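You operate a simulated robot arm through the tools that you are given. There is no shell and no other tool. Be economical: measure what you need, move in short steps, check, and stop when the job is done.

The job below is to be done with a simulated robot arm. You get a single attempt, and the scene is never put back.

JOB
Pile some things up. At the end: the green tub (marked "L 16") stands where the grey ribbed foam (marked "L 6") stood; the white yoghurt pot from the top of the short bench is on the lamp table, with the grey oil tin from there on top of it and the brown square bottle (marked "L 27") on top of that; the grey ribbed foam stands on top of the green book (marked "DOORS"); whatever was shut is shut again. Leave all else as you found it, and nothing knocked over. Set down upright: yoghurt pot.

Only the result counts: the job must be done as asked and must still hold three seconds after the hand-in. Knocking over, shifting, dropping, spilling or breaking anything else fails it.

ROBOT AND FRAMES
A 6-joint arm with a two-finger parallel gripper, fixed in place. Base frame: the origin is at the foot of the arm, x ahead of it, y to its left, z up; the work surface is at about z = 0.75. Lengths are in m, angles in degrees, forces in N, time in s.
With the tool pointing down near the work surface it reaches from about 0.18 to 0.64 m from the base axis. Its first joint turns from -66.0 to 66.0 degrees. Payload 2.7 kg.
Tool frame: the origin (TCP) lies between the finger pads and is the grasp point; the fingertips stand 0.023 m ahead of it; z points along the fingers, y is the line along which they close. Largest opening 0.094 m; finger width 0.038, thickness 0.01; the body of the gripper, 0.054 by 0.096 m, starts 0.039 m behind the TCP.
Orientation is that of the tool frame in the base frame, as [roll, pitch, yaw] about the fixed x, y, z axes, in that order (R = Rz(yaw) Ry(pitch) Rx(roll)). With the fingers straight down and closing along the base's y, the tool's x points along the base's -x, its y along +y and its z along -z.

CONTROLS
- The arm moves only by the tool servo_tool. Its argument "increments" is a list of rows, each a list of 2 entries, a list of its own where there are three numbers: the shift along the tool's x, y, z in units of 30 mm (1.0 is 30 mm), then the turn, a rotation vector about the tool's x, y, z in units of 4 degrees (1.0 is 4 degrees). In form: [[[dx, dy, dz], [rx, ry, rz]], ...]. A call has 1 to 12 rows; each row shifts and turns the commanded pose from where the row before left it, along the tool's axes as they then stand. "jaw" is the opening, from 0 (shut) to 1 (fully open), set as the call begins (left out, the last holds). A call with a number of a shift or a turn outside -1 to 1 is refused whole. Each row takes 0.2 s and may step no farther than 0.05 m and 8.6 degrees from the row before; otherwise, or with a gripper value out of range, the whole call is refused. A pose out of reach is approached as far as the arm can. The call stops where the force on the tool passes 40 N (or 10 N more than at its start, if that is more) or the arm is blocked; 0.2 s more then pass. Each finger travels about 0.045 m/s and halts on what it meets, pressing with about 22 N; the grip force reading is that of the motor and also rises with nothing between the fingers. The clock runs only during rows and for 0.2 s after the last one: add rows that do not move to give the fingers time. The reply holds the time, the measured pose of the TCP, the force on the tool along the base axes, the opening and the grip force, in the units named above and with some noise, with the torque about the TCP (base axes, N m) and any sound that the robot's microphone picked up, and new pictures: "pictures" is both (left out), scene, wrist or none.
- Cameras (640 x 400 px; columns grow to the right, rows downward): "scene" is fixed at [0.0762, -0.445, 1.3845]; the picture's right is [0.69, -0.72, 0.00], its down [-0.55, -0.52, -0.66] and it looks along [0.48, 0.45, -0.75] (base axes); focal length 277 px, centre (320, 200). "wrist" rides on the gripper at [0.086, 0.016, -0.075] in the tool frame; the picture's right is [-0.18, 0.98, 0.00], its down [-0.58, -0.11, -0.81] and it looks along [-0.79, -0.15, 0.59] (tool axes); focal length 243 px, centre (320, 200). There is no depth. A picture from a camera that has moved, and an enlarged one, comes with that camera's place and axes in the base frame and with its lens.
- inspect(camera, box): a new picture of the part [left, top, right, bottom] of that camera's present view, enlarged. No time passes.
- job_done(): hands the job in; it is judged then, once.

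Work in short steps. Places have to be worked out from the pictures, the camera data and where the tool is seen: move nearer, look again, correct. Check each grasp and each placing, and mend what went wrong. You have 120 turns and 200 pictures in all, those below and enlarged ones among them. Open the gripper and draw the arm clear of the work before you hand the job in, unless the task says otherwise; then end with one line.

The tools are called after "Call:" as a command line: name --argument value ..., lists and objects as JSON in quotes. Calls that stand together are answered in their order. servo_tool: Moves the arm, as the interface text tells. Its arguments: {"type":"object","properties":{"increments":{"type":"array","items":{"type":"array"}},"jaw":{"type":"number"},"pictures":{"type":"string","enum":["both","scene","wrist","none"]}},"required":["increments"]} The other tools are called the same way: inspect (camera, box) takes an enlarged picture of a part of a camera's view; job_done () hands the job in.

At the start:

```text
time: 0.0
position: [0.382, 0.2265, 1.0465]
tcp_rot: [180.0, 0.0, 180.0]
wrist_force: [-0.1, -0.4, -0.8]
ft_torque: [0.0, 0.01, -0.01]
grip_width: 0.094
grasp_force: 0.1
```

scene: 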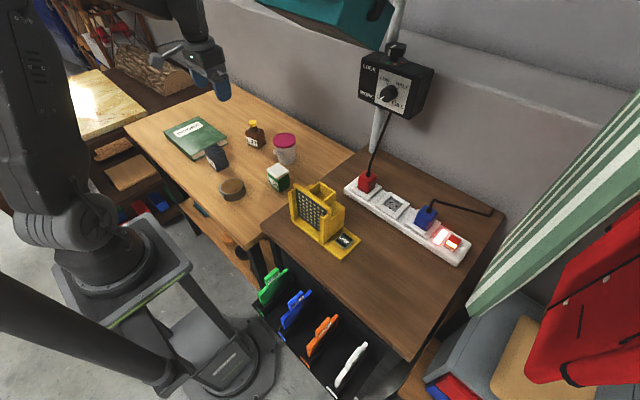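
wrist: 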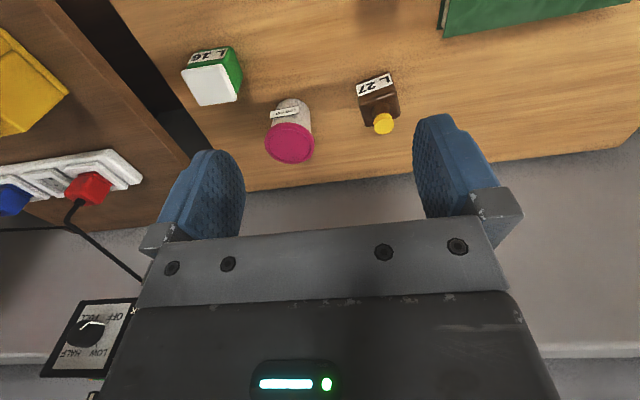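

The scene shows a bench with several small items; I'll enlarge to identify labels first.

Call:
inspect --camera "scene" --box '[140, 90, 380, 240]'

Call:
inspect --camera "scene" --box '[240, 160, 500, 400]'

Call:
inspect --camera "scene" --box '[60, 0, 260, 240]'

Call:
inspect --camera "wrist" --box '[150, 0, 470, 200]'

```text
2.67 times, centred on (260, 165) of scene
camera zoom: at [0.0762, -0.445, 1.3845], right [0.69, -0.72, 0.0], down [-0.55, -0.52, -0.66], along [0.48, 0.45, -0.75], focal length 738 px, centre (480, 293)
```

zoom: 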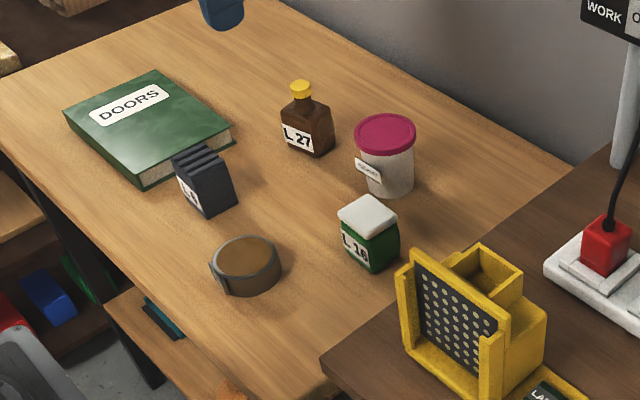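

```text
1.67 times, centred on (370, 280) of scene
camera zoom: at [0.0762, -0.445, 1.3845], right [0.69, -0.72, 0.0], down [-0.55, -0.52, -0.66], along [0.48, 0.45, -0.75], focal length 462 px, centre (237, 67)
```

zoom: 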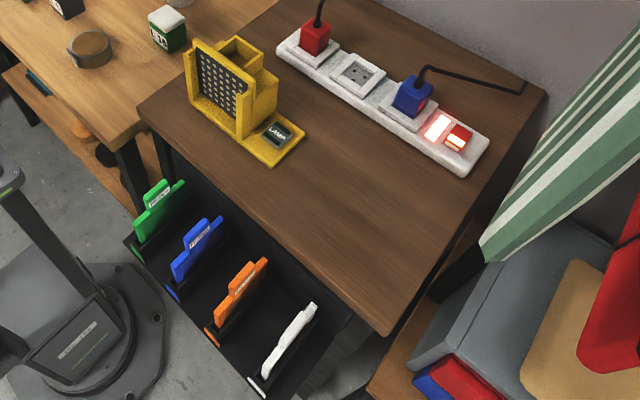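

```text
1.67 times, centred on (160, 120) of scene
camera zoom: at [0.0762, -0.445, 1.3845], right [0.69, -0.72, 0.0], down [-0.55, -0.52, -0.66], along [0.48, 0.45, -0.75], focal length 462 px, centre (587, 333)
```

zoom: 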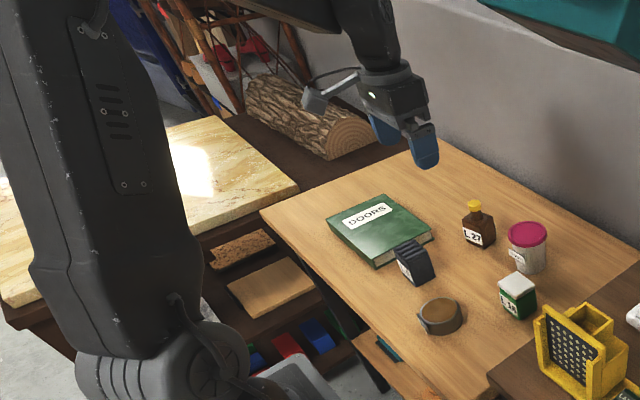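

```text
2.00 times, centred on (310, 100) of wrist
camera zoom: at [0.2959, 0.2421, 1.1216], right [0.18, 0.98, 0.0], down [0.58, -0.11, 0.81], along [0.79, -0.15, -0.59], focal length 485 px, centre (340, 400)
```

zoom: 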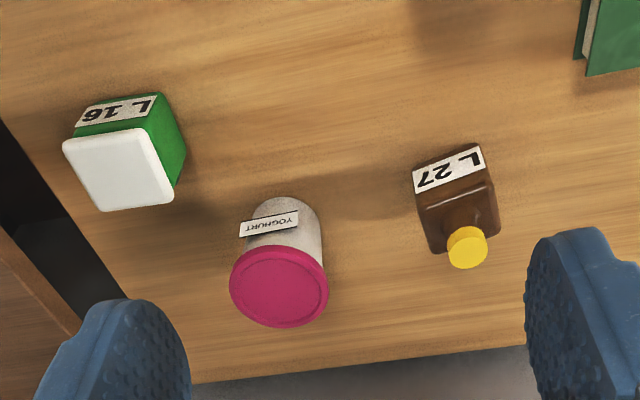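

The bench items are triangulated roughly: pot (0.54,0.15), bottle (0.52,0.29), tub (0.44,0.07), tin (0.31,0.15), foam (0.36,0.29). I draw back to see the tin and foam from the wrist camera.

Call:
servo_tool --increments '[[[1, 0, 0], [0, 0, 0]], [[1, 0, 0], [0, 0, 0]], [[1, 0, 0], [0, 0, 0]], [[1, 0, 0], [0, 0, 0]], [[0.5, 0, 0], [0, 0, 0]]]' --jaw 1

```text
time: 1.2
position: [0.2491, 0.2277, 1.0463]
tcp_rot: [-180.0, 0.0, 180.0]
wrist_force: [-1.3, -0.4, -0.5]
ft_torque: [0.03, 0.02, 0.0]
grip_width: 0.0938
grasp_force: 0.2
camera wrist: at [0.1625, 0.2439, 1.1219], right [0.18, 0.98, 0.0], down [0.58, -0.11, 0.81], along [0.79, -0.15, -0.59], focal length 243 px, centre (320, 200)
```

scene: 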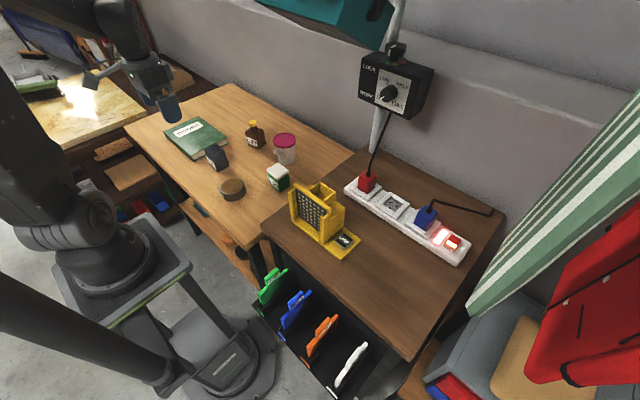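
wrist: 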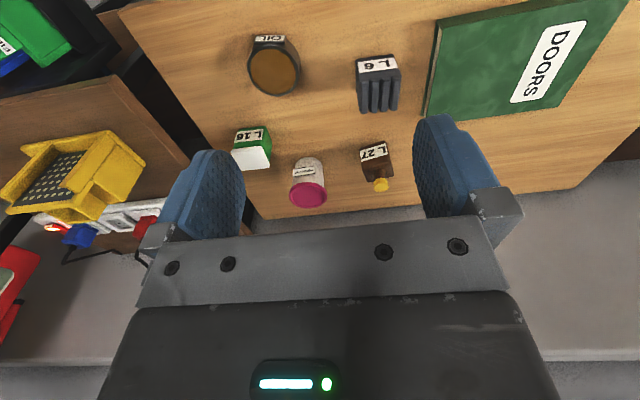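

Call:
inspect --camera "wrist" --box '[220, 20, 420, 145]'

Call:
inspect --camera "wrist" --box '[340, 0, 640, 187]'

Call:
inspect --camera "scene" --box '[270, 160, 430, 260]'

Call:
inspect --camera "scene" --box '[160, 110, 320, 210]'

```text
3.20 times, centred on (320, 82) of wrist
camera zoom: at [0.1625, 0.2439, 1.1219], right [0.18, 0.98, 0.0], down [0.58, -0.11, 0.81], along [0.79, -0.15, -0.59], focal length 776 px, centre (320, 576)
```

zoom: 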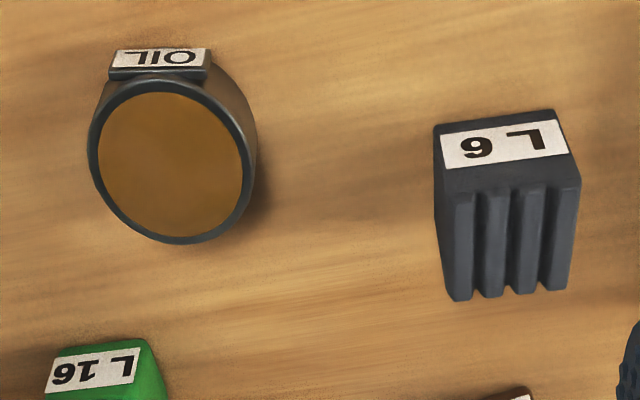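

```text
2.13 times, centred on (490, 94) of wrist
camera zoom: at [0.1625, 0.2439, 1.1219], right [0.18, 0.98, 0.0], down [0.58, -0.11, 0.81], along [0.79, -0.15, -0.59], focal length 518 px, centre (-43, 427)
```

zoom: 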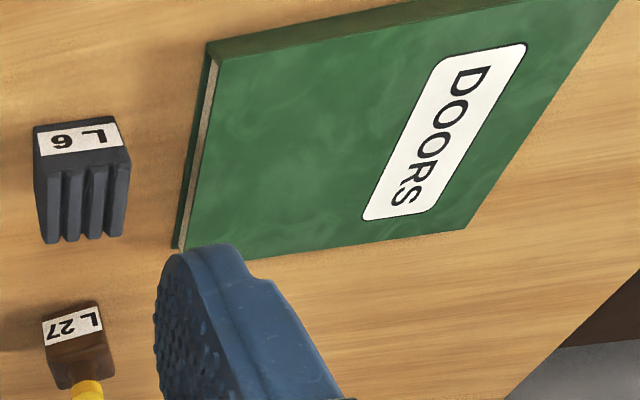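

```text
4.00 times, centred on (350, 210) of scene
camera zoom: at [0.0762, -0.445, 1.3845], right [0.69, -0.72, 0.0], down [-0.55, -0.52, -0.66], along [0.48, 0.45, -0.75], focal length 1108 px, centre (200, 160)
```

zoom: 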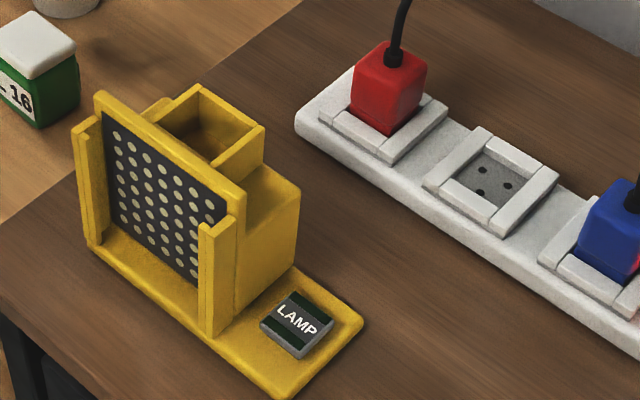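

```text
4.00 times, centred on (240, 160) of scene
camera zoom: at [0.0762, -0.445, 1.3845], right [0.69, -0.72, 0.0], down [-0.55, -0.52, -0.66], along [0.48, 0.45, -0.75], focal length 1108 px, centre (640, 360)
```

zoom: 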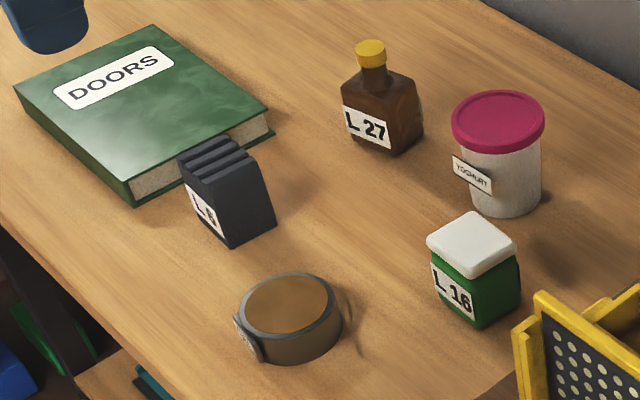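

The tin reads OIL, top ~0.775 and ~75 mm across; pot lid ~76 mm. I go above the pot at about z 0.91.

Call:
servo_tool --increments '[[[-0.96, -0.27, 0], [0, 0, 0]], [[-0.96, -0.27, 0], [0, 0, 0]], [[-0.96, -0.27, 0.2], [0, 0, 0]], [[-0.96, -0.27, 0.3], [0, 0, 0]], [[-0.96, -0.27, 0.5], [0, 0, 0]], [[-0.96, -0.27, 0.5], [0, 0, 0]], [[-0.96, -0.27, 0.6], [0, 0, 0]], [[-0.96, -0.27, 0.7], [0, 0, 0]], [[-0.96, -0.27, 0.8], [0, 0, 0]], [[-0.96, -0.27, 0.9], [0, 0, 0]], [[0, 0, 0], [0, 0, 0]]]'

```text
time: 3.6
position: [0.5362, 0.1458, 0.911]
tcp_rot: [-180.0, -0.1, 180.0]
wrist_force: [0.0, 0.4, 0.6]
ft_torque: [-0.01, 0.02, 0.01]
grip_width: 0.094
grasp_force: 0.0
camera wrist: at [0.45, 0.1615, 0.9869], right [0.18, 0.98, 0.0], down [0.58, -0.11, 0.81], along [0.79, -0.15, -0.59], focal length 243 px, centre (320, 200)
```

scene: 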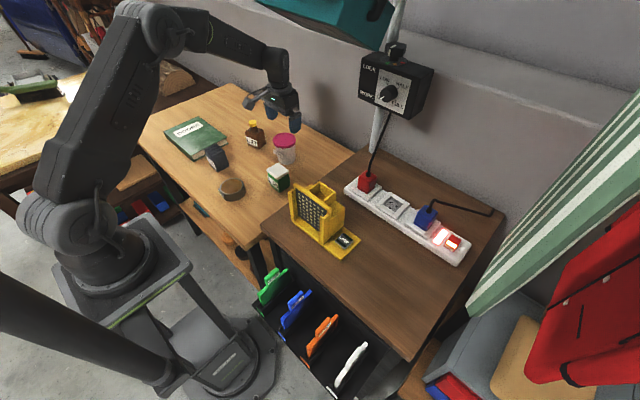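
wrist: 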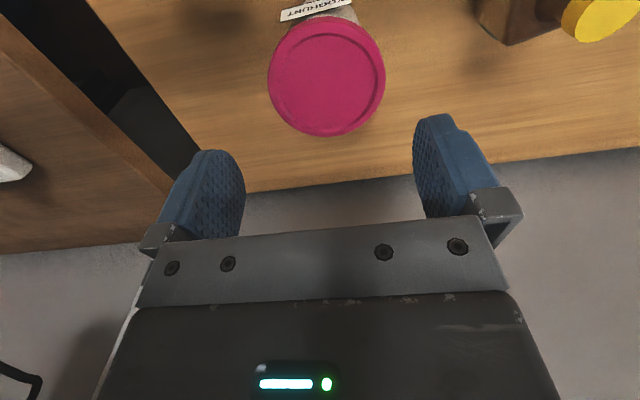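

The pot's lid centre computes to (0.530,0.151); I correct and descend to just above it.

Call:
servo_tool --increments '[[[0.2, 0.17, 0.5], [0, 0, 0]], [[0, 0, 0.9], [0, 0, 0]], [[0, 0, 0], [0, 0, 0]]]' --pictures "wrist"

Call:
inspect --camera "scene" --box '[220, 70, 380, 170]'

```text
time: 4.4
position: [0.5287, 0.1505, 0.8682]
tcp_rot: [-179.9, 0.0, -180.0]
wrist_force: [-0.9, -0.5, 0.6]
ft_torque: [0.04, -0.03, -0.01]
grip_width: 0.0943
grasp_force: 0.1
camera wrist: at [0.4429, 0.1671, 0.9444], right [0.18, 0.98, 0.0], down [0.58, -0.11, 0.81], along [0.79, -0.15, -0.59], focal length 243 px, centre (320, 200)
```

wrist: 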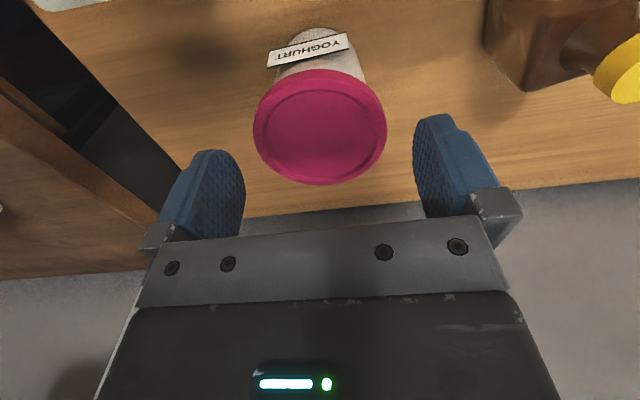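

```text
4.00 times, centred on (300, 120) of scene
camera zoom: at [0.0762, -0.445, 1.3845], right [0.69, -0.72, 0.0], down [-0.55, -0.52, -0.66], along [0.48, 0.45, -0.75], focal length 1108 px, centre (400, 520)
```

zoom: 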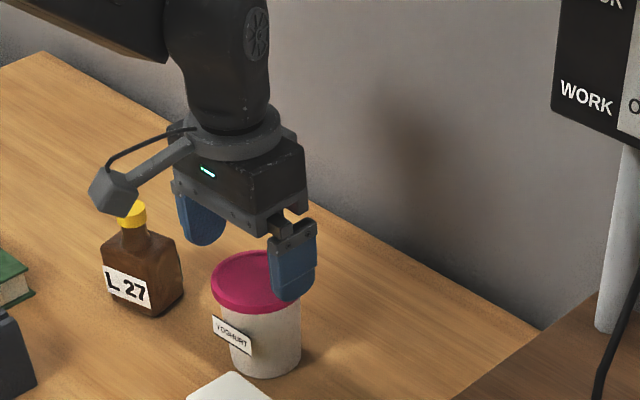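

Centred on the lid. I go down to TCP 0.806 and close.

Call:
servo_tool --increments '[[[0.03, 0, 0.7], [0, 0, 0]], [[0, 0, 0.7], [0, 0, 0]], [[0, 0, 0.65], [0, 0, 0]], [[0, 0, 0], [0, 0, 0]]]' --pictures "both"

```text
time: 5.4
position: [0.5298, 0.1503, 0.8062]
tcp_rot: [-180.0, 0.0, -179.9]
wrist_force: [0.3, 0.4, 0.5]
ft_torque: [0.03, -0.01, -0.01]
grip_width: 0.0941
grasp_force: 0.0
camera wrist: at [0.4436, 0.1674, 0.8818], right [0.18, 0.98, 0.0], down [0.58, -0.11, 0.81], along [0.79, -0.15, -0.59], focal length 243 px, centre (320, 200)
```

scene: 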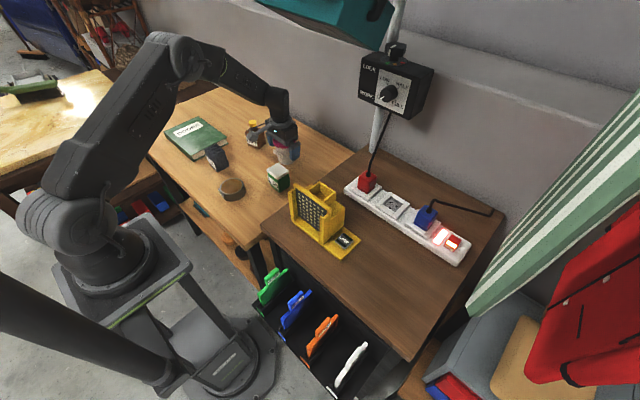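
wrist: 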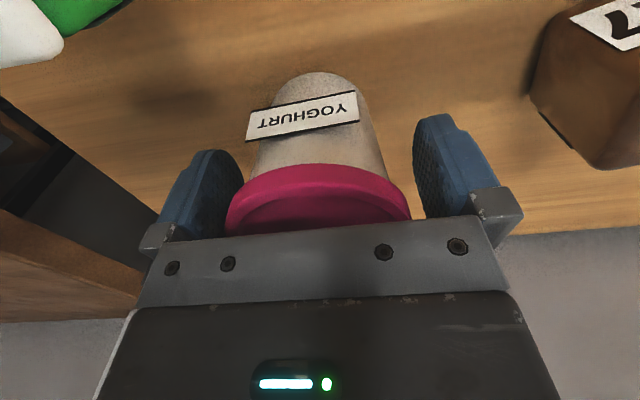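

Fingers straddle the lid; close.

Call:
servo_tool --increments '[[[0, 0, 0], [0, 0, 0]], [[0, 0, 0], [0, 0, 0]], [[0, 0, 0], [0, 0, 0]], [[0, 0, 0], [0, 0, 0]]]' --jaw 0 --pictures "wrist"

```text
time: 6.4
position: [0.5289, 0.1519, 0.8069]
tcp_rot: [-180.0, 0.1, 180.0]
wrist_force: [1.7, -0.4, -0.1]
ft_torque: [0.03, -0.03, -0.01]
grip_width: 0.0777
grasp_force: 22.1
camera wrist: at [0.4435, 0.1674, 0.8819], right [0.18, 0.98, 0.0], down [0.58, -0.11, 0.81], along [0.79, -0.15, -0.59], focal length 243 px, centre (320, 200)
```

wrist: 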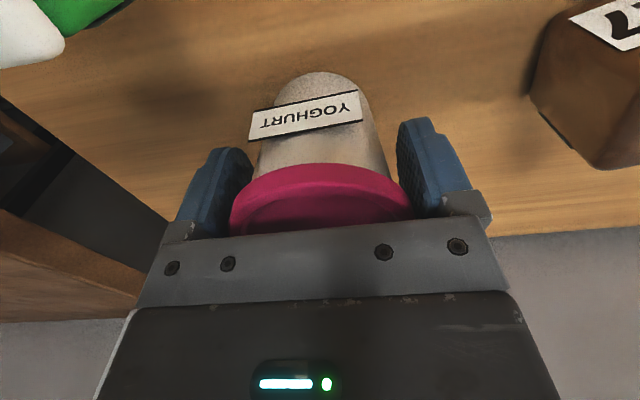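

Gripped at 77.7 mm. Lift gently 5 cm and check that the whole pot comes along.

Call:
servo_tool --increments '[[[0, 0, -0.3], [0, 0, 0]], [[0, 0, -0.4], [0, 0, 0]], [[0, 0, -0.5], [0, 0, 0]], [[0, 0, -0.5], [0, 0, 0]], [[0, 0, 0], [0, 0, 0]]]' --pictures "both"

```text
time: 7.6
position: [0.5295, 0.1498, 0.8593]
tcp_rot: [-180.0, 0.0, 179.9]
wrist_force: [0.2, 0.3, -2.5]
ft_torque: [-0.02, 0.05, 0.01]
grip_width: 0.078
grasp_force: 22.2
camera wrist: at [0.4426, 0.1668, 0.935], right [0.18, 0.98, 0.0], down [0.58, -0.11, 0.81], along [0.79, -0.15, -0.59], focal length 243 px, centre (320, 200)
```

scene: 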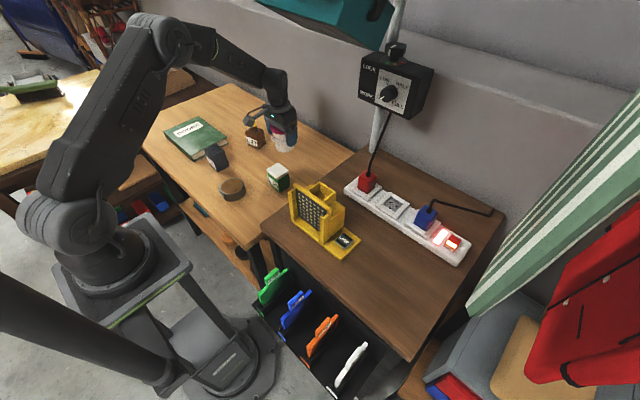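
wrist: 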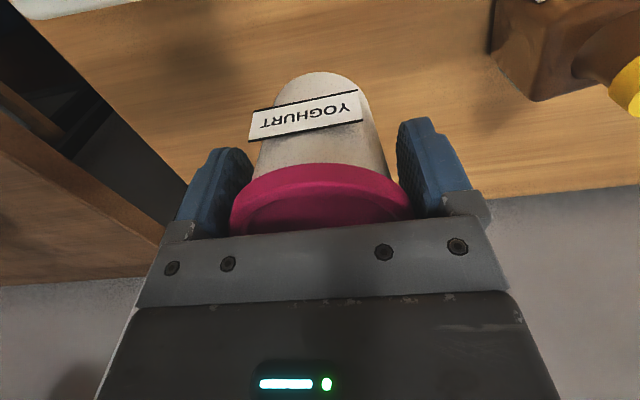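

The pot with lid lifts cleanly. I raise to z≈1.05 while drawing x to ≈0.42, then go sideways.

Call:
servo_tool --increments '[[[0.2, 0, -0.8], [0, 0, 0]], [[0.4, 0, -0.8], [0, 0, 0]], [[0.5, 0, -0.8], [0, 0, 0]], [[0.5, 0, -0.8], [0, 0, 0]], [[0.5, 0, -0.8], [0, 0, 0]], [[0.5, 0, -0.8], [0, 0, 0]], [[0.5, 0, -0.8], [0, 0, 0]], [[0.5, -0.3, -0.6], [0, 0, 0]], [[0, -0.7, 0], [0, 0, 0]], [[0, -0.9, 0], [0, 0, 0]], [[0, -0.9, 0], [0, 0, 0]], [[0, -0.9, 0], [0, 0, 0]]]' --pictures "none"

Call:
servo_tool --increments '[[[0, -0.95, 0], [0, 0, 0]], [[0, -1, 0], [0, 0, 0]], [[0, -1, 0], [0, 0, 0]], [[0, -1, 0], [0, 0, 0]], [[0, -1, 0], [0, 0, 0]], [[0, -1, 0], [0, 0, 0]], [[0, -1, 0], [0, 0, 0]], [[0, -1, 0], [0, 0, 0]], [[0, -1, 0], [0, 0, 0]], [[0, -1, 0], [0, 0, 0]], [[0, -0.9, 0], [0, 0, 0]], [[0, -0.7, 0], [0, 0, 0]]]' --pictures "both"

```text
time: 10.2
position: [0.4205, 0.0367, 1.0444]
tcp_rot: [-180.0, 0.0, -179.9]
wrist_force: [-0.7, -1.0, -2.8]
ft_torque: [0.06, 0.0, 0.01]
grip_width: 0.0775
grasp_force: 22.2
```

```text
time: 12.8
position: [0.4212, -0.3073, 1.0442]
tcp_rot: [180.0, 0.0, -180.0]
wrist_force: [-0.1, 0.2, -2.2]
ft_torque: [0.0, 0.01, 0.0]
grip_width: 0.0776
grasp_force: 21.7
camera wrist: at [0.3347, -0.2912, 1.12], right [0.18, 0.98, 0.0], down [0.58, -0.11, 0.81], along [0.79, -0.15, -0.59], focal length 243 px, centre (320, 200)
```

scene: 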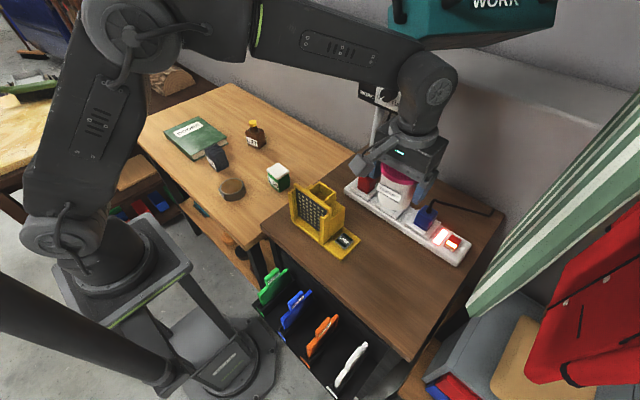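
wrist: 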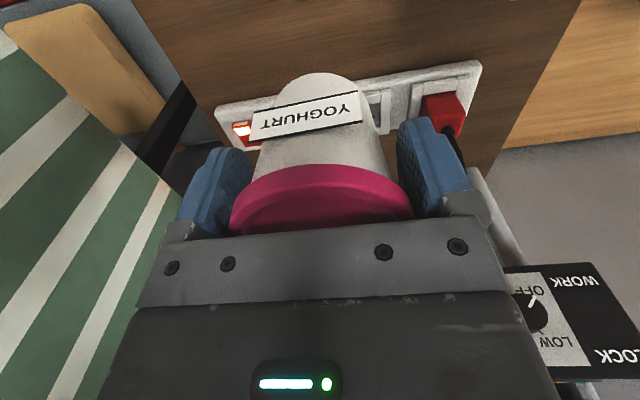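

Clear free space below. I shift to (0.41,-0.335) and lower to TCP ≈0.87.

Call:
servo_tool --increments '[[[0.37, -0.93, 0], [0, 0, 0]], [[0, 0, 0.6], [0, 0, 0]], [[0, 0, 0.8], [0, 0, 0]], [[0, 0, 0.9], [0, 0, 0]], [[0, 0, 0.9], [0, 0, 0]], [[0, 0, 0.9], [0, 0, 0]], [[0, 0, 0.9], [0, 0, 0]], [[0, 0, 0.8], [0, 0, 0]], [[0, 0, 0], [0, 0, 0]]]' --pictures "both"

Call:
inspect --camera "scene" --box '[280, 140, 480, 290]'

```text
time: 14.8
position: [0.41, -0.3361, 0.8724]
tcp_rot: [-179.8, 0.4, -179.9]
wrist_force: [2.5, -0.9, 15.8]
ft_torque: [-0.04, 0.0, -0.01]
grip_width: 0.0697
grasp_force: 21.7
camera wrist: at [0.3241, -0.3206, 0.9467], right [0.18, 0.98, 0.0], down [0.58, -0.11, 0.81], along [0.8, -0.15, -0.59], focal length 243 px, centre (320, 200)
```

scene: 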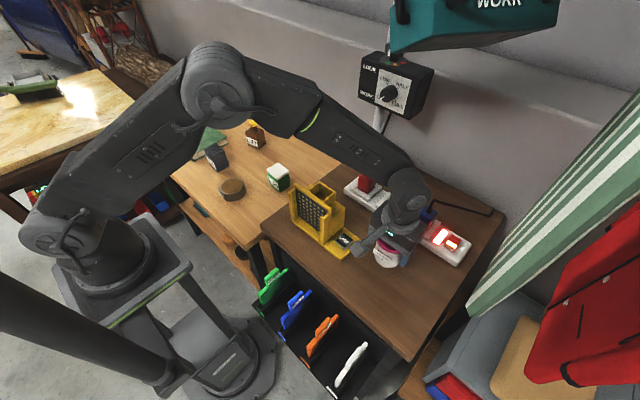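
wrist: 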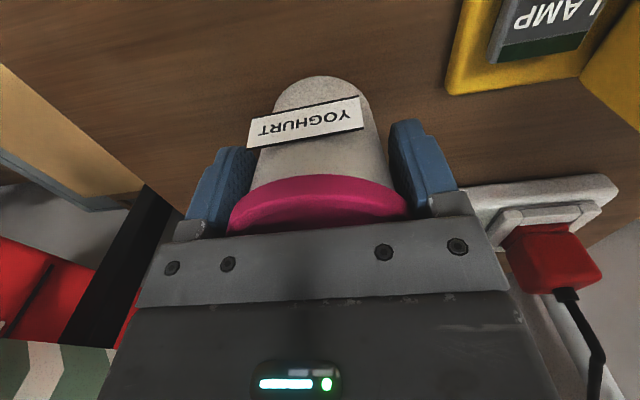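

```text
2.67 times, centred on (380, 215) of scene
camera zoom: at [0.076, -0.4449, 1.3846], right [0.69, -0.72, 0.0], down [-0.55, -0.52, -0.66], along [0.48, 0.45, -0.75], focal length 738 px, centre (160, 160)
```

zoom: 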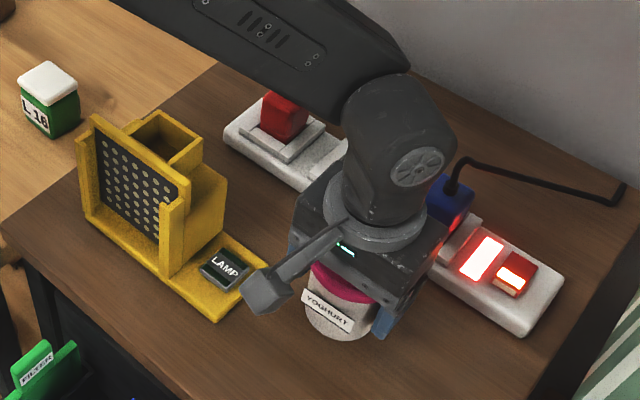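

The lamp table is higher: the pot has touched (15.8 N) and slid up in the grip a little. I ease up 2 mm, then open.

Call:
servo_tool --increments '[[[0, 0, -0.08], [0, 0, 0]], [[0, 0, 0], [0, 0, 0]]]' --pictures "none"

```text
time: 15.4
position: [0.4096, -0.3353, 0.8718]
tcp_rot: [180.0, -0.1, 179.9]
wrist_force: [2.9, -2.5, 5.4]
ft_torque: [-0.13, -0.16, -0.05]
grip_width: 0.0697
grasp_force: 22.3
```

Call:
servo_tool --increments '[[[0, 0, -0.04], [0, 0, 0]], [[0, 0, 0], [0, 0, 0]], [[0, 0, 0], [0, 0, 0]], [[0, 0, 0], [0, 0, 0]]]' --jaw 1 --pictures "wrist"

```text
time: 16.4
position: [0.4091, -0.3364, 0.8728]
tcp_rot: [180.0, 0.0, -180.0]
wrist_force: [-1.3, -0.1, 0.8]
ft_torque: [-0.02, 0.04, 0.02]
grip_width: 0.094
grasp_force: 0.1
camera wrist: at [0.3224, -0.3196, 0.9486], right [0.18, 0.98, 0.0], down [0.58, -0.11, 0.81], along [0.79, -0.15, -0.59], focal length 243 px, centre (320, 200)
```

wrist: 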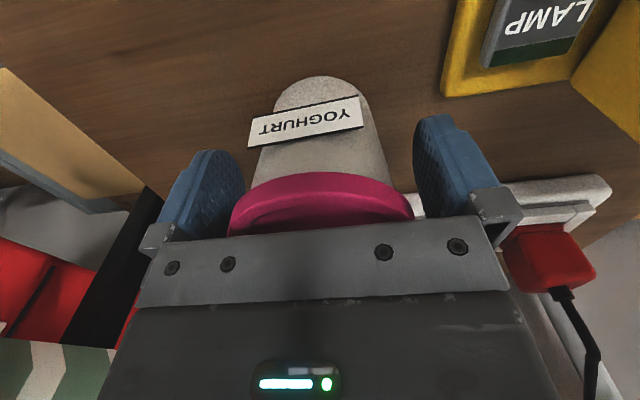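

Pot stands free. I rise straight up and look.

Call:
servo_tool --increments '[[[0, 0, -0.4], [0, 0, 0]], [[0, 0, -0.7], [0, 0, 0]], [[0, 0, -1], [0, 0, 0]], [[0, 0, -1], [0, 0, 0]], [[0, 0, -1], [0, 0, 0]], [[0, 0, 0], [0, 0, 0]]]' --pictures "both"

Call:
inspect --camera "wrist" --box '[220, 0, 420, 125]'

Call:
inspect --camera "scene" --box '[300, 180, 460, 280]'

```text
time: 17.8
position: [0.4089, -0.3361, 0.9966]
tcp_rot: [179.9, 0.0, -180.0]
wrist_force: [0.4, -0.4, 0.1]
ft_torque: [0.01, 0.01, -0.01]
grip_width: 0.094
grasp_force: 0.0
camera wrist: at [0.3228, -0.3207, 1.072], right [0.18, 0.98, 0.0], down [0.58, -0.11, 0.81], along [0.79, -0.15, -0.59], focal length 243 px, centre (320, 200)
```

scene: 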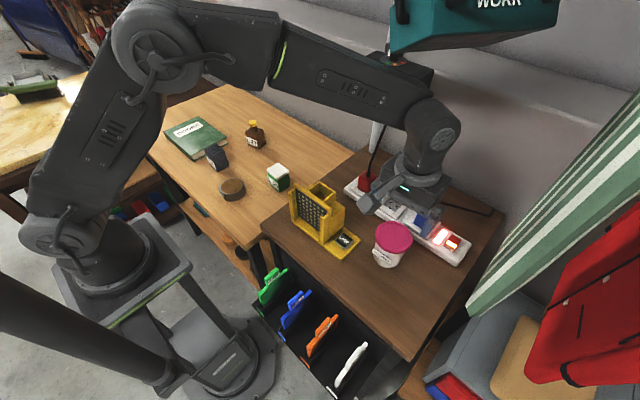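
wrist: 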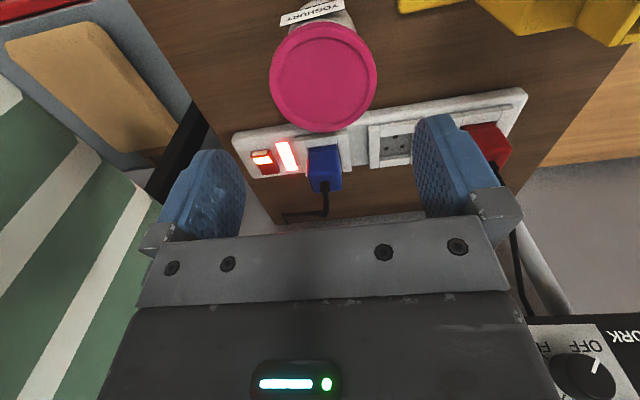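

```text
3.20 times, centred on (320, 62) of wrist
camera zoom: at [0.3228, -0.3207, 1.072], right [0.18, 0.98, 0.0], down [0.58, -0.11, 0.81], along [0.79, -0.15, -0.59], focal length 776 px, centre (320, 640)
```

zoom: 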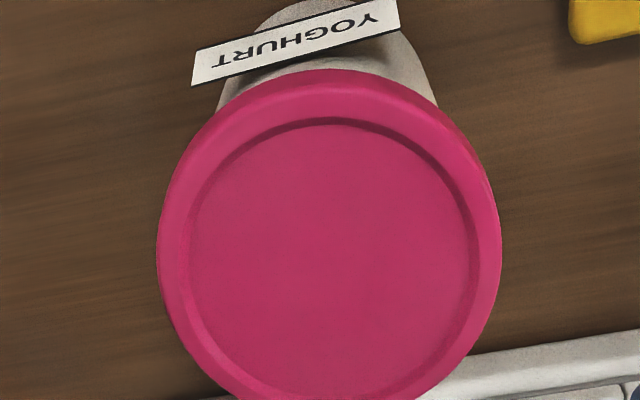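

```text
4.00 times, centred on (380, 230) of scene
camera zoom: at [0.0762, -0.445, 1.3845], right [0.69, -0.72, 0.0], down [-0.55, -0.52, -0.66], along [0.48, 0.45, -0.75], focal length 1108 px, centre (80, 80)
```

zoom: 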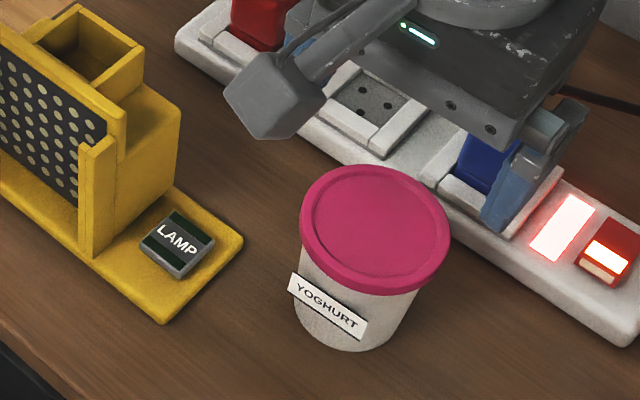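

Pot stands well at (0.41,-0.336), lid top ≈0.90. I rise and travel back to above the oil tin.

Call:
servo_tool --increments '[[[0, 0, -0.9], [0, 0, 0]], [[0, 0.3, -0.9], [0, 0, 0]], [[0, 1, 0], [0, 0, 0]], [[0, 1, 0], [0, 0, 0]], [[0, 1, 0], [0, 0, 0]], [[0, 1, 0], [0, 0, 0]], [[0, 1, 0], [0, 0, 0]], [[0, 1, 0], [0, 0, 0]], [[0.3, 1, 0], [0, 0, 0]], [[0.5, 1, 0], [0, 0, 0]], [[0.6, 1, 0], [0, 0, 0]], [[0.6, 1, 0], [0, 0, 0]]]' --pictures "none"

Call:
servo_tool --increments '[[[0.6, 1, 0], [0, 0, 0]], [[0.35, 1, 0], [0, 0, 0]], [[0, 1, 0.3], [0, 0, 0]], [[0, 1, 0.7], [0, 0, 0]], [[0, 0.8, 0.8], [0, 0, 0]], [[0, 0.9, 0.9], [0, 0, 0]], [[0, 0, 0.9], [0, 0, 0]], [[0, 0, 0.9], [0, 0, 0]], [[0, 0, 0.8], [0, 0, 0]], [[0, 0, 0], [0, 0, 0]]]' --pictures "both"

```text
time: 20.4
position: [0.3493, -0.0261, 1.0526]
tcp_rot: [-180.0, 0.0, -179.9]
wrist_force: [-0.3, 0.7, 1.5]
ft_torque: [0.01, 0.04, 0.01]
grip_width: 0.0942
grasp_force: 0.0
```

```text
time: 22.6
position: [0.3219, 0.1426, 0.8895]
tcp_rot: [179.9, -0.1, -180.0]
wrist_force: [0.3, -0.6, 0.1]
ft_torque: [0.02, -0.03, 0.02]
grip_width: 0.0942
grasp_force: 0.0
camera wrist: at [0.235, 0.159, 0.9657], right [0.18, 0.98, 0.0], down [0.58, -0.11, 0.81], along [0.79, -0.15, -0.59], focal length 243 px, centre (320, 200)
```

scene: 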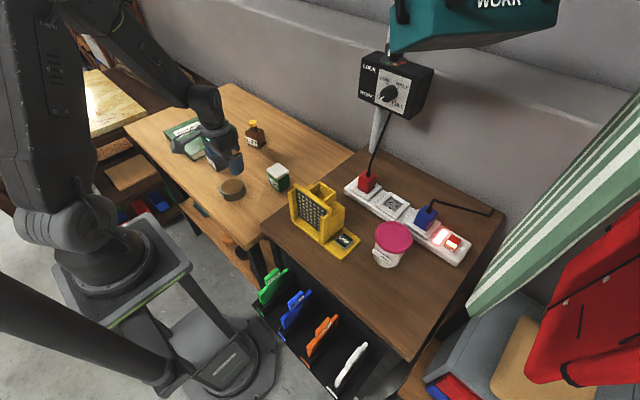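
wrist: 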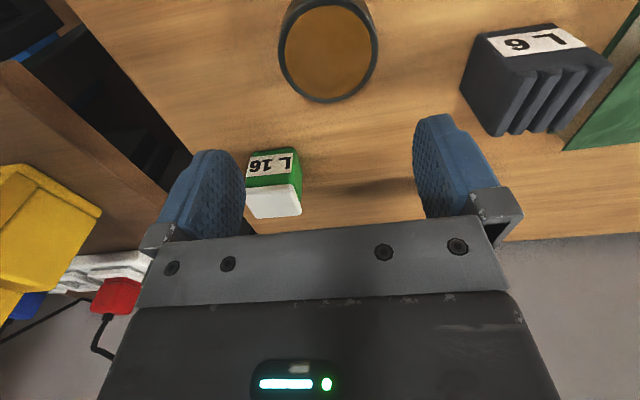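

Tin centre computes to (0.311,0.150). I correct and go down to TCP ≈0.83.

Call:
servo_tool --increments '[[[0.33, 0.25, 0.6], [0, 0, 0]], [[0, 0, 0.7], [0, 0, 0]], [[0, 0, 0.6], [0, 0, 0]], [[0, 0, 0], [0, 0, 0]]]' --pictures "wrist"

Call:
inspect --camera "scene" --box '[170, 110, 330, 210]'

```text
time: 23.6
position: [0.3121, 0.1502, 0.834]
tcp_rot: [179.9, 0.0, -180.0]
wrist_force: [0.5, -0.1, 1.2]
ft_torque: [0.01, -0.02, -0.01]
grip_width: 0.0942
grasp_force: 0.0
camera wrist: at [0.2252, 0.1667, 0.9104], right [0.18, 0.98, 0.0], down [0.58, -0.11, 0.81], along [0.79, -0.15, -0.59], focal length 243 px, centre (320, 200)
```

wrist: 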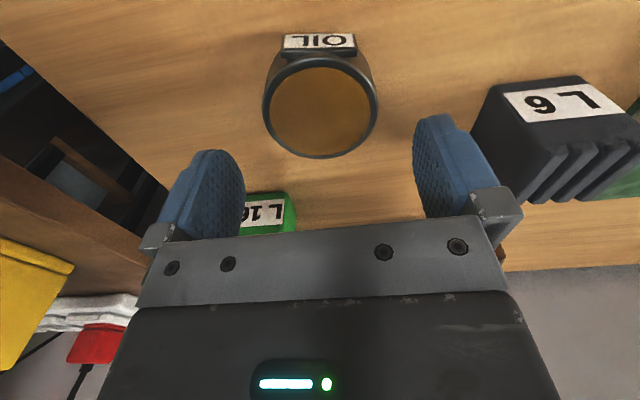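

```text
4.00 times, centred on (250, 160) of scene
camera zoom: at [0.0762, -0.445, 1.3845], right [0.69, -0.72, 0.0], down [-0.55, -0.52, -0.66], along [0.48, 0.45, -0.75], focal length 1108 px, centre (600, 360)
```

zoom: 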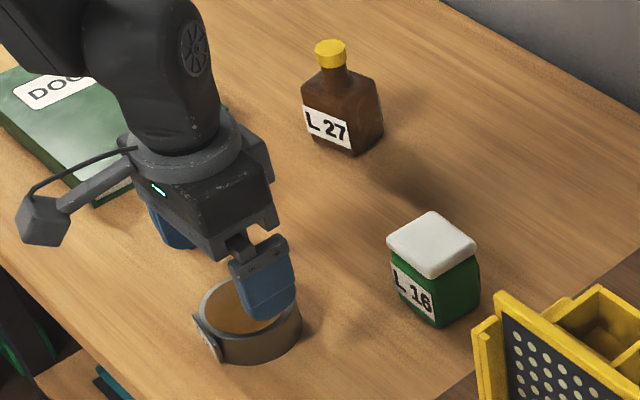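

Centred. A closer look at the tin's top before grasping.

Call:
inspect --camera "wrist" --box '[240, 20, 400, 170]'

Call:
servo_tool --increments '[[[0.08, 0, 0.6], [0, 0, 0]], [[0, 0, 0.6], [0, 0, 0]], [[0, 0, 0.5], [0, 0, 0]], [[0, 0, 0], [0, 0, 0]]]' --pictures "wrist"

Call:
inspect --camera "scene" --box '[190, 140, 290, 210]'

```text
2.67 times, centred on (320, 95) of wrist
camera zoom: at [0.2252, 0.1667, 0.9104], right [0.18, 0.98, 0.0], down [0.58, -0.11, 0.81], along [0.79, -0.15, -0.59], focal length 647 px, centre (320, 480)
```

zoom: 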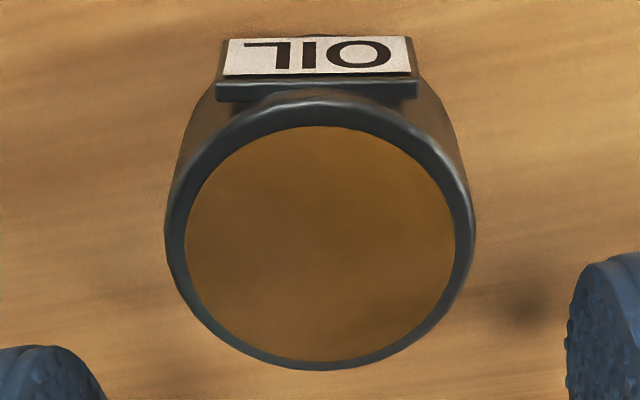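

```text
time: 24.6
position: [0.3087, 0.1516, 0.7854]
tcp_rot: [180.0, -0.1, -179.9]
wrist_force: [-0.2, 0.0, -0.7]
ft_torque: [-0.04, 0.0, 0.0]
grip_width: 0.094
grasp_force: 0.1
camera wrist: at [0.2225, 0.1681, 0.8602], right [0.18, 0.98, 0.0], down [0.58, -0.11, 0.81], along [0.79, -0.15, -0.59], focal length 243 px, centre (320, 200)
```

wrist: 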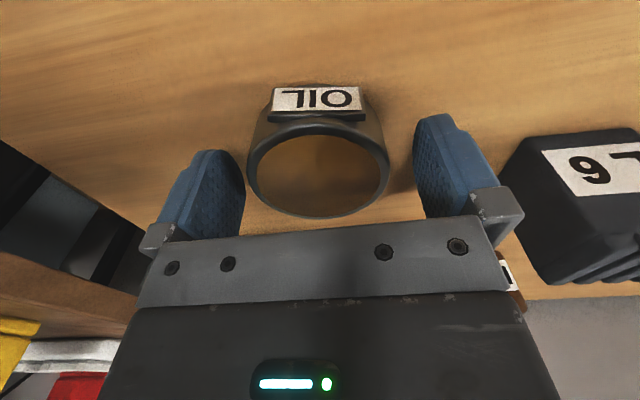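

```text
5.71 times, centred on (240, 175) of scene
camera zoom: at [0.0762, -0.445, 1.3845], right [0.69, -0.72, 0.0], down [-0.55, -0.52, -0.66], along [0.48, 0.45, -0.75], focal length 1582 px, centre (777, 343)
```

zoom: 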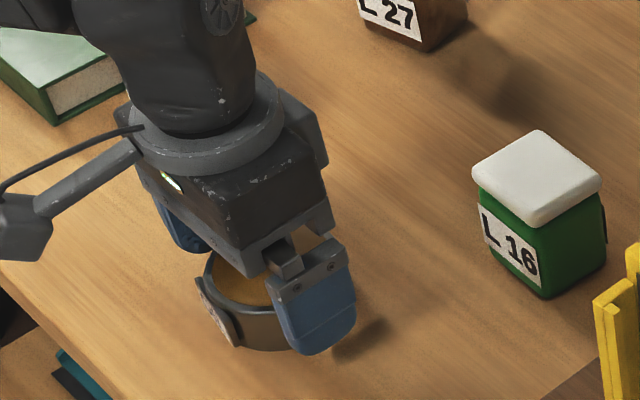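

Tips about 1 cm over the bench, tin between them; lower 3 mm and close.

Call:
servo_tool --increments '[[[0, 0, 0.1], [0, 0, 0]], [[0, 0, 0], [0, 0, 0]], [[0, 0, 0], [0, 0, 0]], [[0, 0, 0], [0, 0, 0]], [[0, 0, 0], [0, 0, 0]]]' --jaw 0 --pictures "wrist"

```text
time: 25.8
position: [0.3093, 0.1513, 0.7814]
tcp_rot: [179.9, 0.0, -180.0]
wrist_force: [1.5, 1.6, -0.4]
ft_torque: [0.12, -0.12, 0.04]
grip_width: 0.066
grasp_force: 21.8
camera wrist: at [0.2221, 0.168, 0.8573], right [0.18, 0.98, 0.0], down [0.58, -0.11, 0.81], along [0.79, -0.15, -0.59], focal length 243 px, centre (320, 200)
```

wrist: 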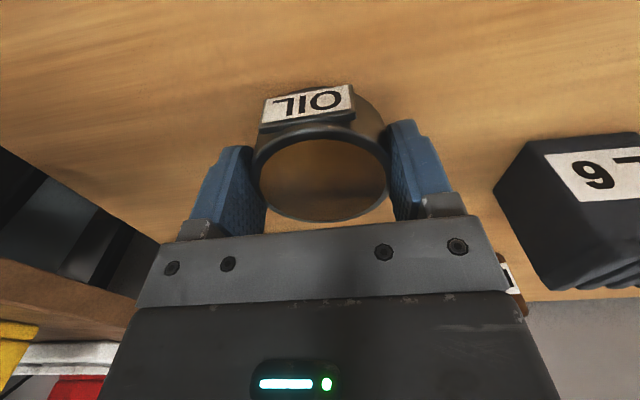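

Tin gripped at 66 mm. Lift gently and look.

Call:
servo_tool --increments '[[[0, 0, -0.2], [0, 0, 0]], [[0, 0, -0.4], [0, 0, 0]], [[0, 0, -0.5], [0, 0, 0]], [[0, 0, -0.5], [0, 0, 0]], [[0, 0, 0], [0, 0, 0]]]' --pictures "wrist"

Call:
inspect --camera "scene" --box '[170, 110, 330, 210]'

```text
time: 27.0
position: [0.3094, 0.1498, 0.8283]
tcp_rot: [-179.9, 0.0, -179.9]
wrist_force: [0.6, -0.6, -4.1]
ft_torque: [0.01, 0.03, 0.0]
grip_width: 0.066
grasp_force: 22.0
camera wrist: at [0.2222, 0.1668, 0.9043], right [0.18, 0.98, 0.0], down [0.58, -0.11, 0.81], along [0.79, -0.15, -0.59], focal length 243 px, centre (320, 200)
```

wrist: 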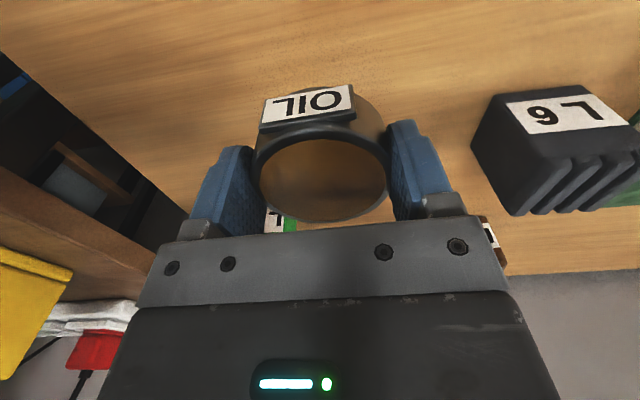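

```text
4.00 times, centred on (250, 160) of scene
camera zoom: at [0.0762, -0.445, 1.3845], right [0.69, -0.72, 0.0], down [-0.55, -0.52, -0.66], along [0.48, 0.45, -0.75], focal length 1108 px, centre (600, 360)
```

zoom: 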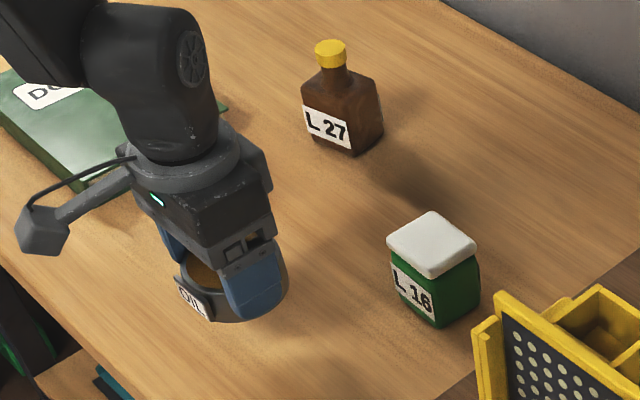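

Tin is held level. Raise to 1.05 and carry over to above the pot.

Call:
servo_tool --increments '[[[0, 0, -0.9], [0, 0, 0]], [[0, 0, -1], [0, 0, 0]], [[0, 0, -1], [0, 0, 0]], [[0, 0, -1], [0, 0, 0]], [[0, 0, -1], [0, 0, 0]], [[0, -0.3, -1], [0, 0, 0]], [[0, -0.6, -1], [0, 0, 0]], [[0, -0.8, -0.5], [0, 0, 0]], [[0, -0.8, 0], [0, 0, 0]], [[0, -0.8, 0], [0, 0, 0]], [[0, -0.8, 0], [0, 0, 0]], [[0, -0.8, 0], [0, 0, 0]]]' --pictures "none"

Call:
servo_tool --increments '[[[-0.3, -1, 0], [0, 0, 0]], [[-0.3, -1, 0], [0, 0, 0]], [[-0.3, -1, 0], [0, 0, 0]], [[-0.3, -1, 0], [0, 0, 0]], [[-0.3, -1, 0], [0, 0, 0]], [[-0.3, -1, 0], [0, 0, 0]], [[-0.3, -1, 0], [0, 0, 0]], [[-0.3, -1, 0], [0, 0, 0]], [[-0.3, -1, 0], [0, 0, 0]], [[-0.3, -1, 0], [0, 0, 0]], [[-0.3, -0.8, 0], [0, 0, 0]], [[0, -0.5, 0], [0, 0, 0]]]' --pictures "both"

```text
time: 29.6
position: [0.3081, 0.0046, 1.0515]
tcp_rot: [179.9, 0.0, -179.9]
wrist_force: [1.1, 0.9, -3.4]
ft_torque: [-0.03, 0.04, 0.0]
grip_width: 0.0658
grasp_force: 21.9
```

```text
time: 32.2
position: [0.4094, -0.3336, 1.0499]
tcp_rot: [179.9, 0.0, -180.0]
wrist_force: [-0.6, 0.2, -2.9]
ft_torque: [-0.01, 0.0, 0.0]
grip_width: 0.0657
grasp_force: 21.9
camera wrist: at [0.3227, -0.3183, 1.1258], right [0.18, 0.98, 0.0], down [0.58, -0.11, 0.81], along [0.79, -0.15, -0.59], focal length 243 px, centre (320, 200)
```

scene: 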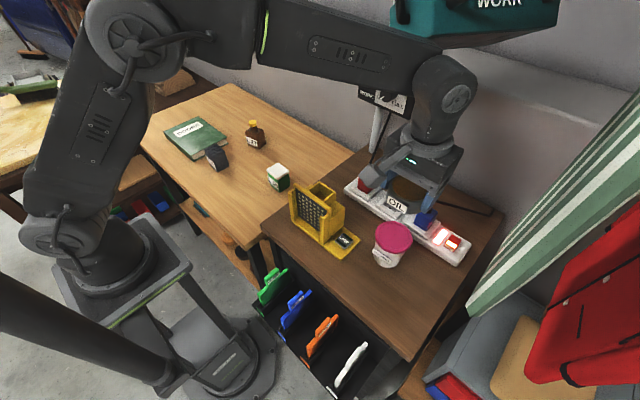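
wrist: 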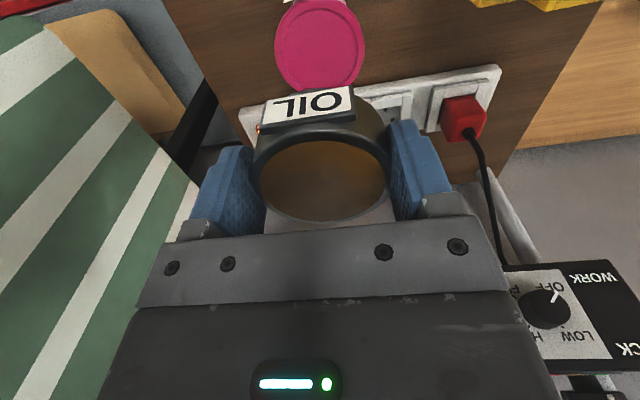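

Aligned within a couple of mm; lower to TCP ≈0.955.

Call:
servo_tool --increments '[[[0, -0.06, 0.5], [0, 0, 0]], [[0, 0, 0.9], [0, 0, 0]], [[0, 0, 0.9], [0, 0, 0]], [[0, 0, 0.6], [0, 0, 0]], [[0, 0, 0.25], [0, 0, 0]], [[0, 0, 0], [0, 0, 0]]]' --pictures "both"

Call:
inspect --camera "scene" --box '[330, 180, 450, 280]'

```text
time: 33.6
position: [0.4076, -0.3368, 0.9553]
tcp_rot: [-179.9, 0.0, -180.0]
wrist_force: [0.3, 0.3, -4.3]
ft_torque: [0.02, 0.05, -0.02]
grip_width: 0.0657
grasp_force: 22.0
camera wrist: at [0.3211, -0.3198, 1.0309], right [0.18, 0.98, 0.0], down [0.58, -0.11, 0.81], along [0.79, -0.15, -0.59], focal length 243 px, centre (320, 200)
```

scene: 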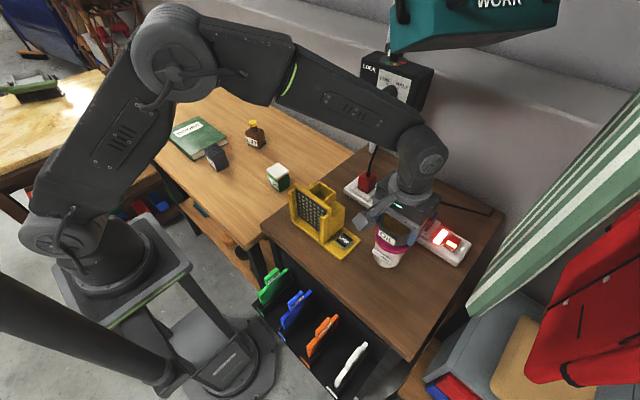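
wrist: 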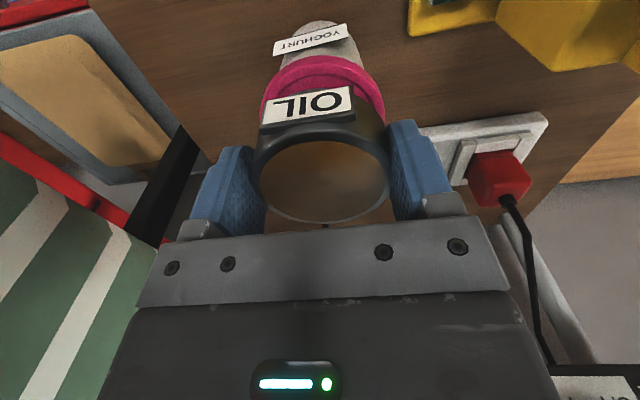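

```text
4.00 times, centred on (390, 230) of scene
camera zoom: at [0.0762, -0.4451, 1.3845], right [0.69, -0.72, 0.0], down [-0.55, -0.52, -0.66], along [0.48, 0.45, -0.75], focal length 1108 px, centre (40, 80)
```

zoom: 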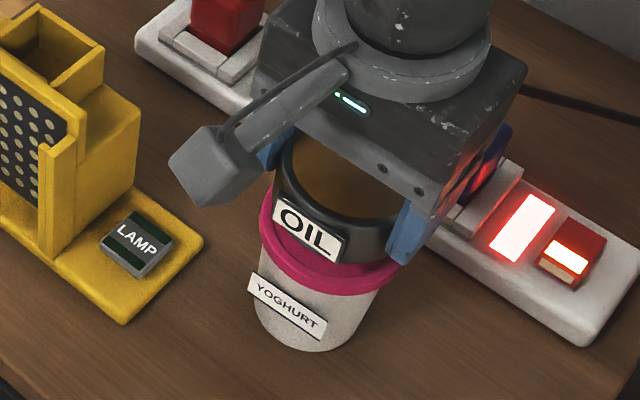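

Tin is over the lid. Lower in small steps watching the force.

Call:
servo_tool --increments '[[[0, 0.04, 0.1], [0, 0, 0]], [[0, 0, 0.1], [0, 0, 0]], [[0, 0, 0.1], [0, 0, 0]], [[0, 0, 0.1], [0, 0, 0]], [[0, 0, 0.1], [0, 0, 0]], [[0, 0, 0], [0, 0, 0]]]' --pictures "none"

```text
time: 35.0
position: [0.4084, -0.3357, 0.9407]
tcp_rot: [-180.0, 0.0, 179.9]
wrist_force: [0.8, -0.4, -4.9]
ft_torque: [-0.02, 0.02, -0.01]
grip_width: 0.0658
grasp_force: 21.9
```

Call:
servo_tool --increments '[[[0, 0, 0.07], [0, 0, 0]], [[0, 0, 0.07], [0, 0, 0]], [[0, 0, 0.07], [0, 0, 0]], [[0, 0, 0], [0, 0, 0]]]' --pictures "wrist"

```text
time: 36.0
position: [0.4087, -0.3346, 0.9368]
tcp_rot: [-180.0, 0.2, -179.9]
wrist_force: [-2.4, 5.0, 14.2]
ft_torque: [0.21, 0.13, 0.05]
grip_width: 0.0662
grasp_force: 22.7
camera wrist: at [0.321, -0.3183, 1.0122], right [0.18, 0.98, 0.0], down [0.58, -0.11, 0.81], along [0.79, -0.15, -0.59], focal length 243 px, centre (320, 200)
```

wrist: 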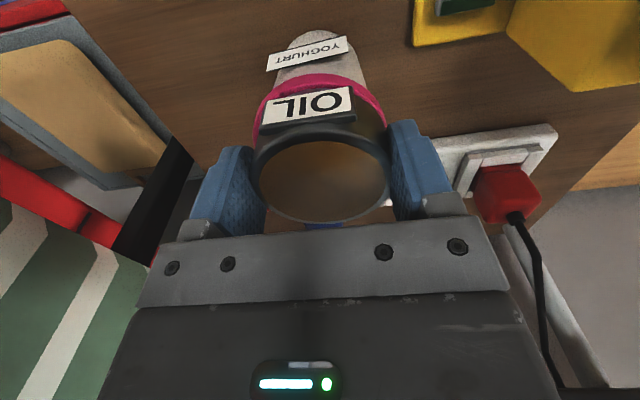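

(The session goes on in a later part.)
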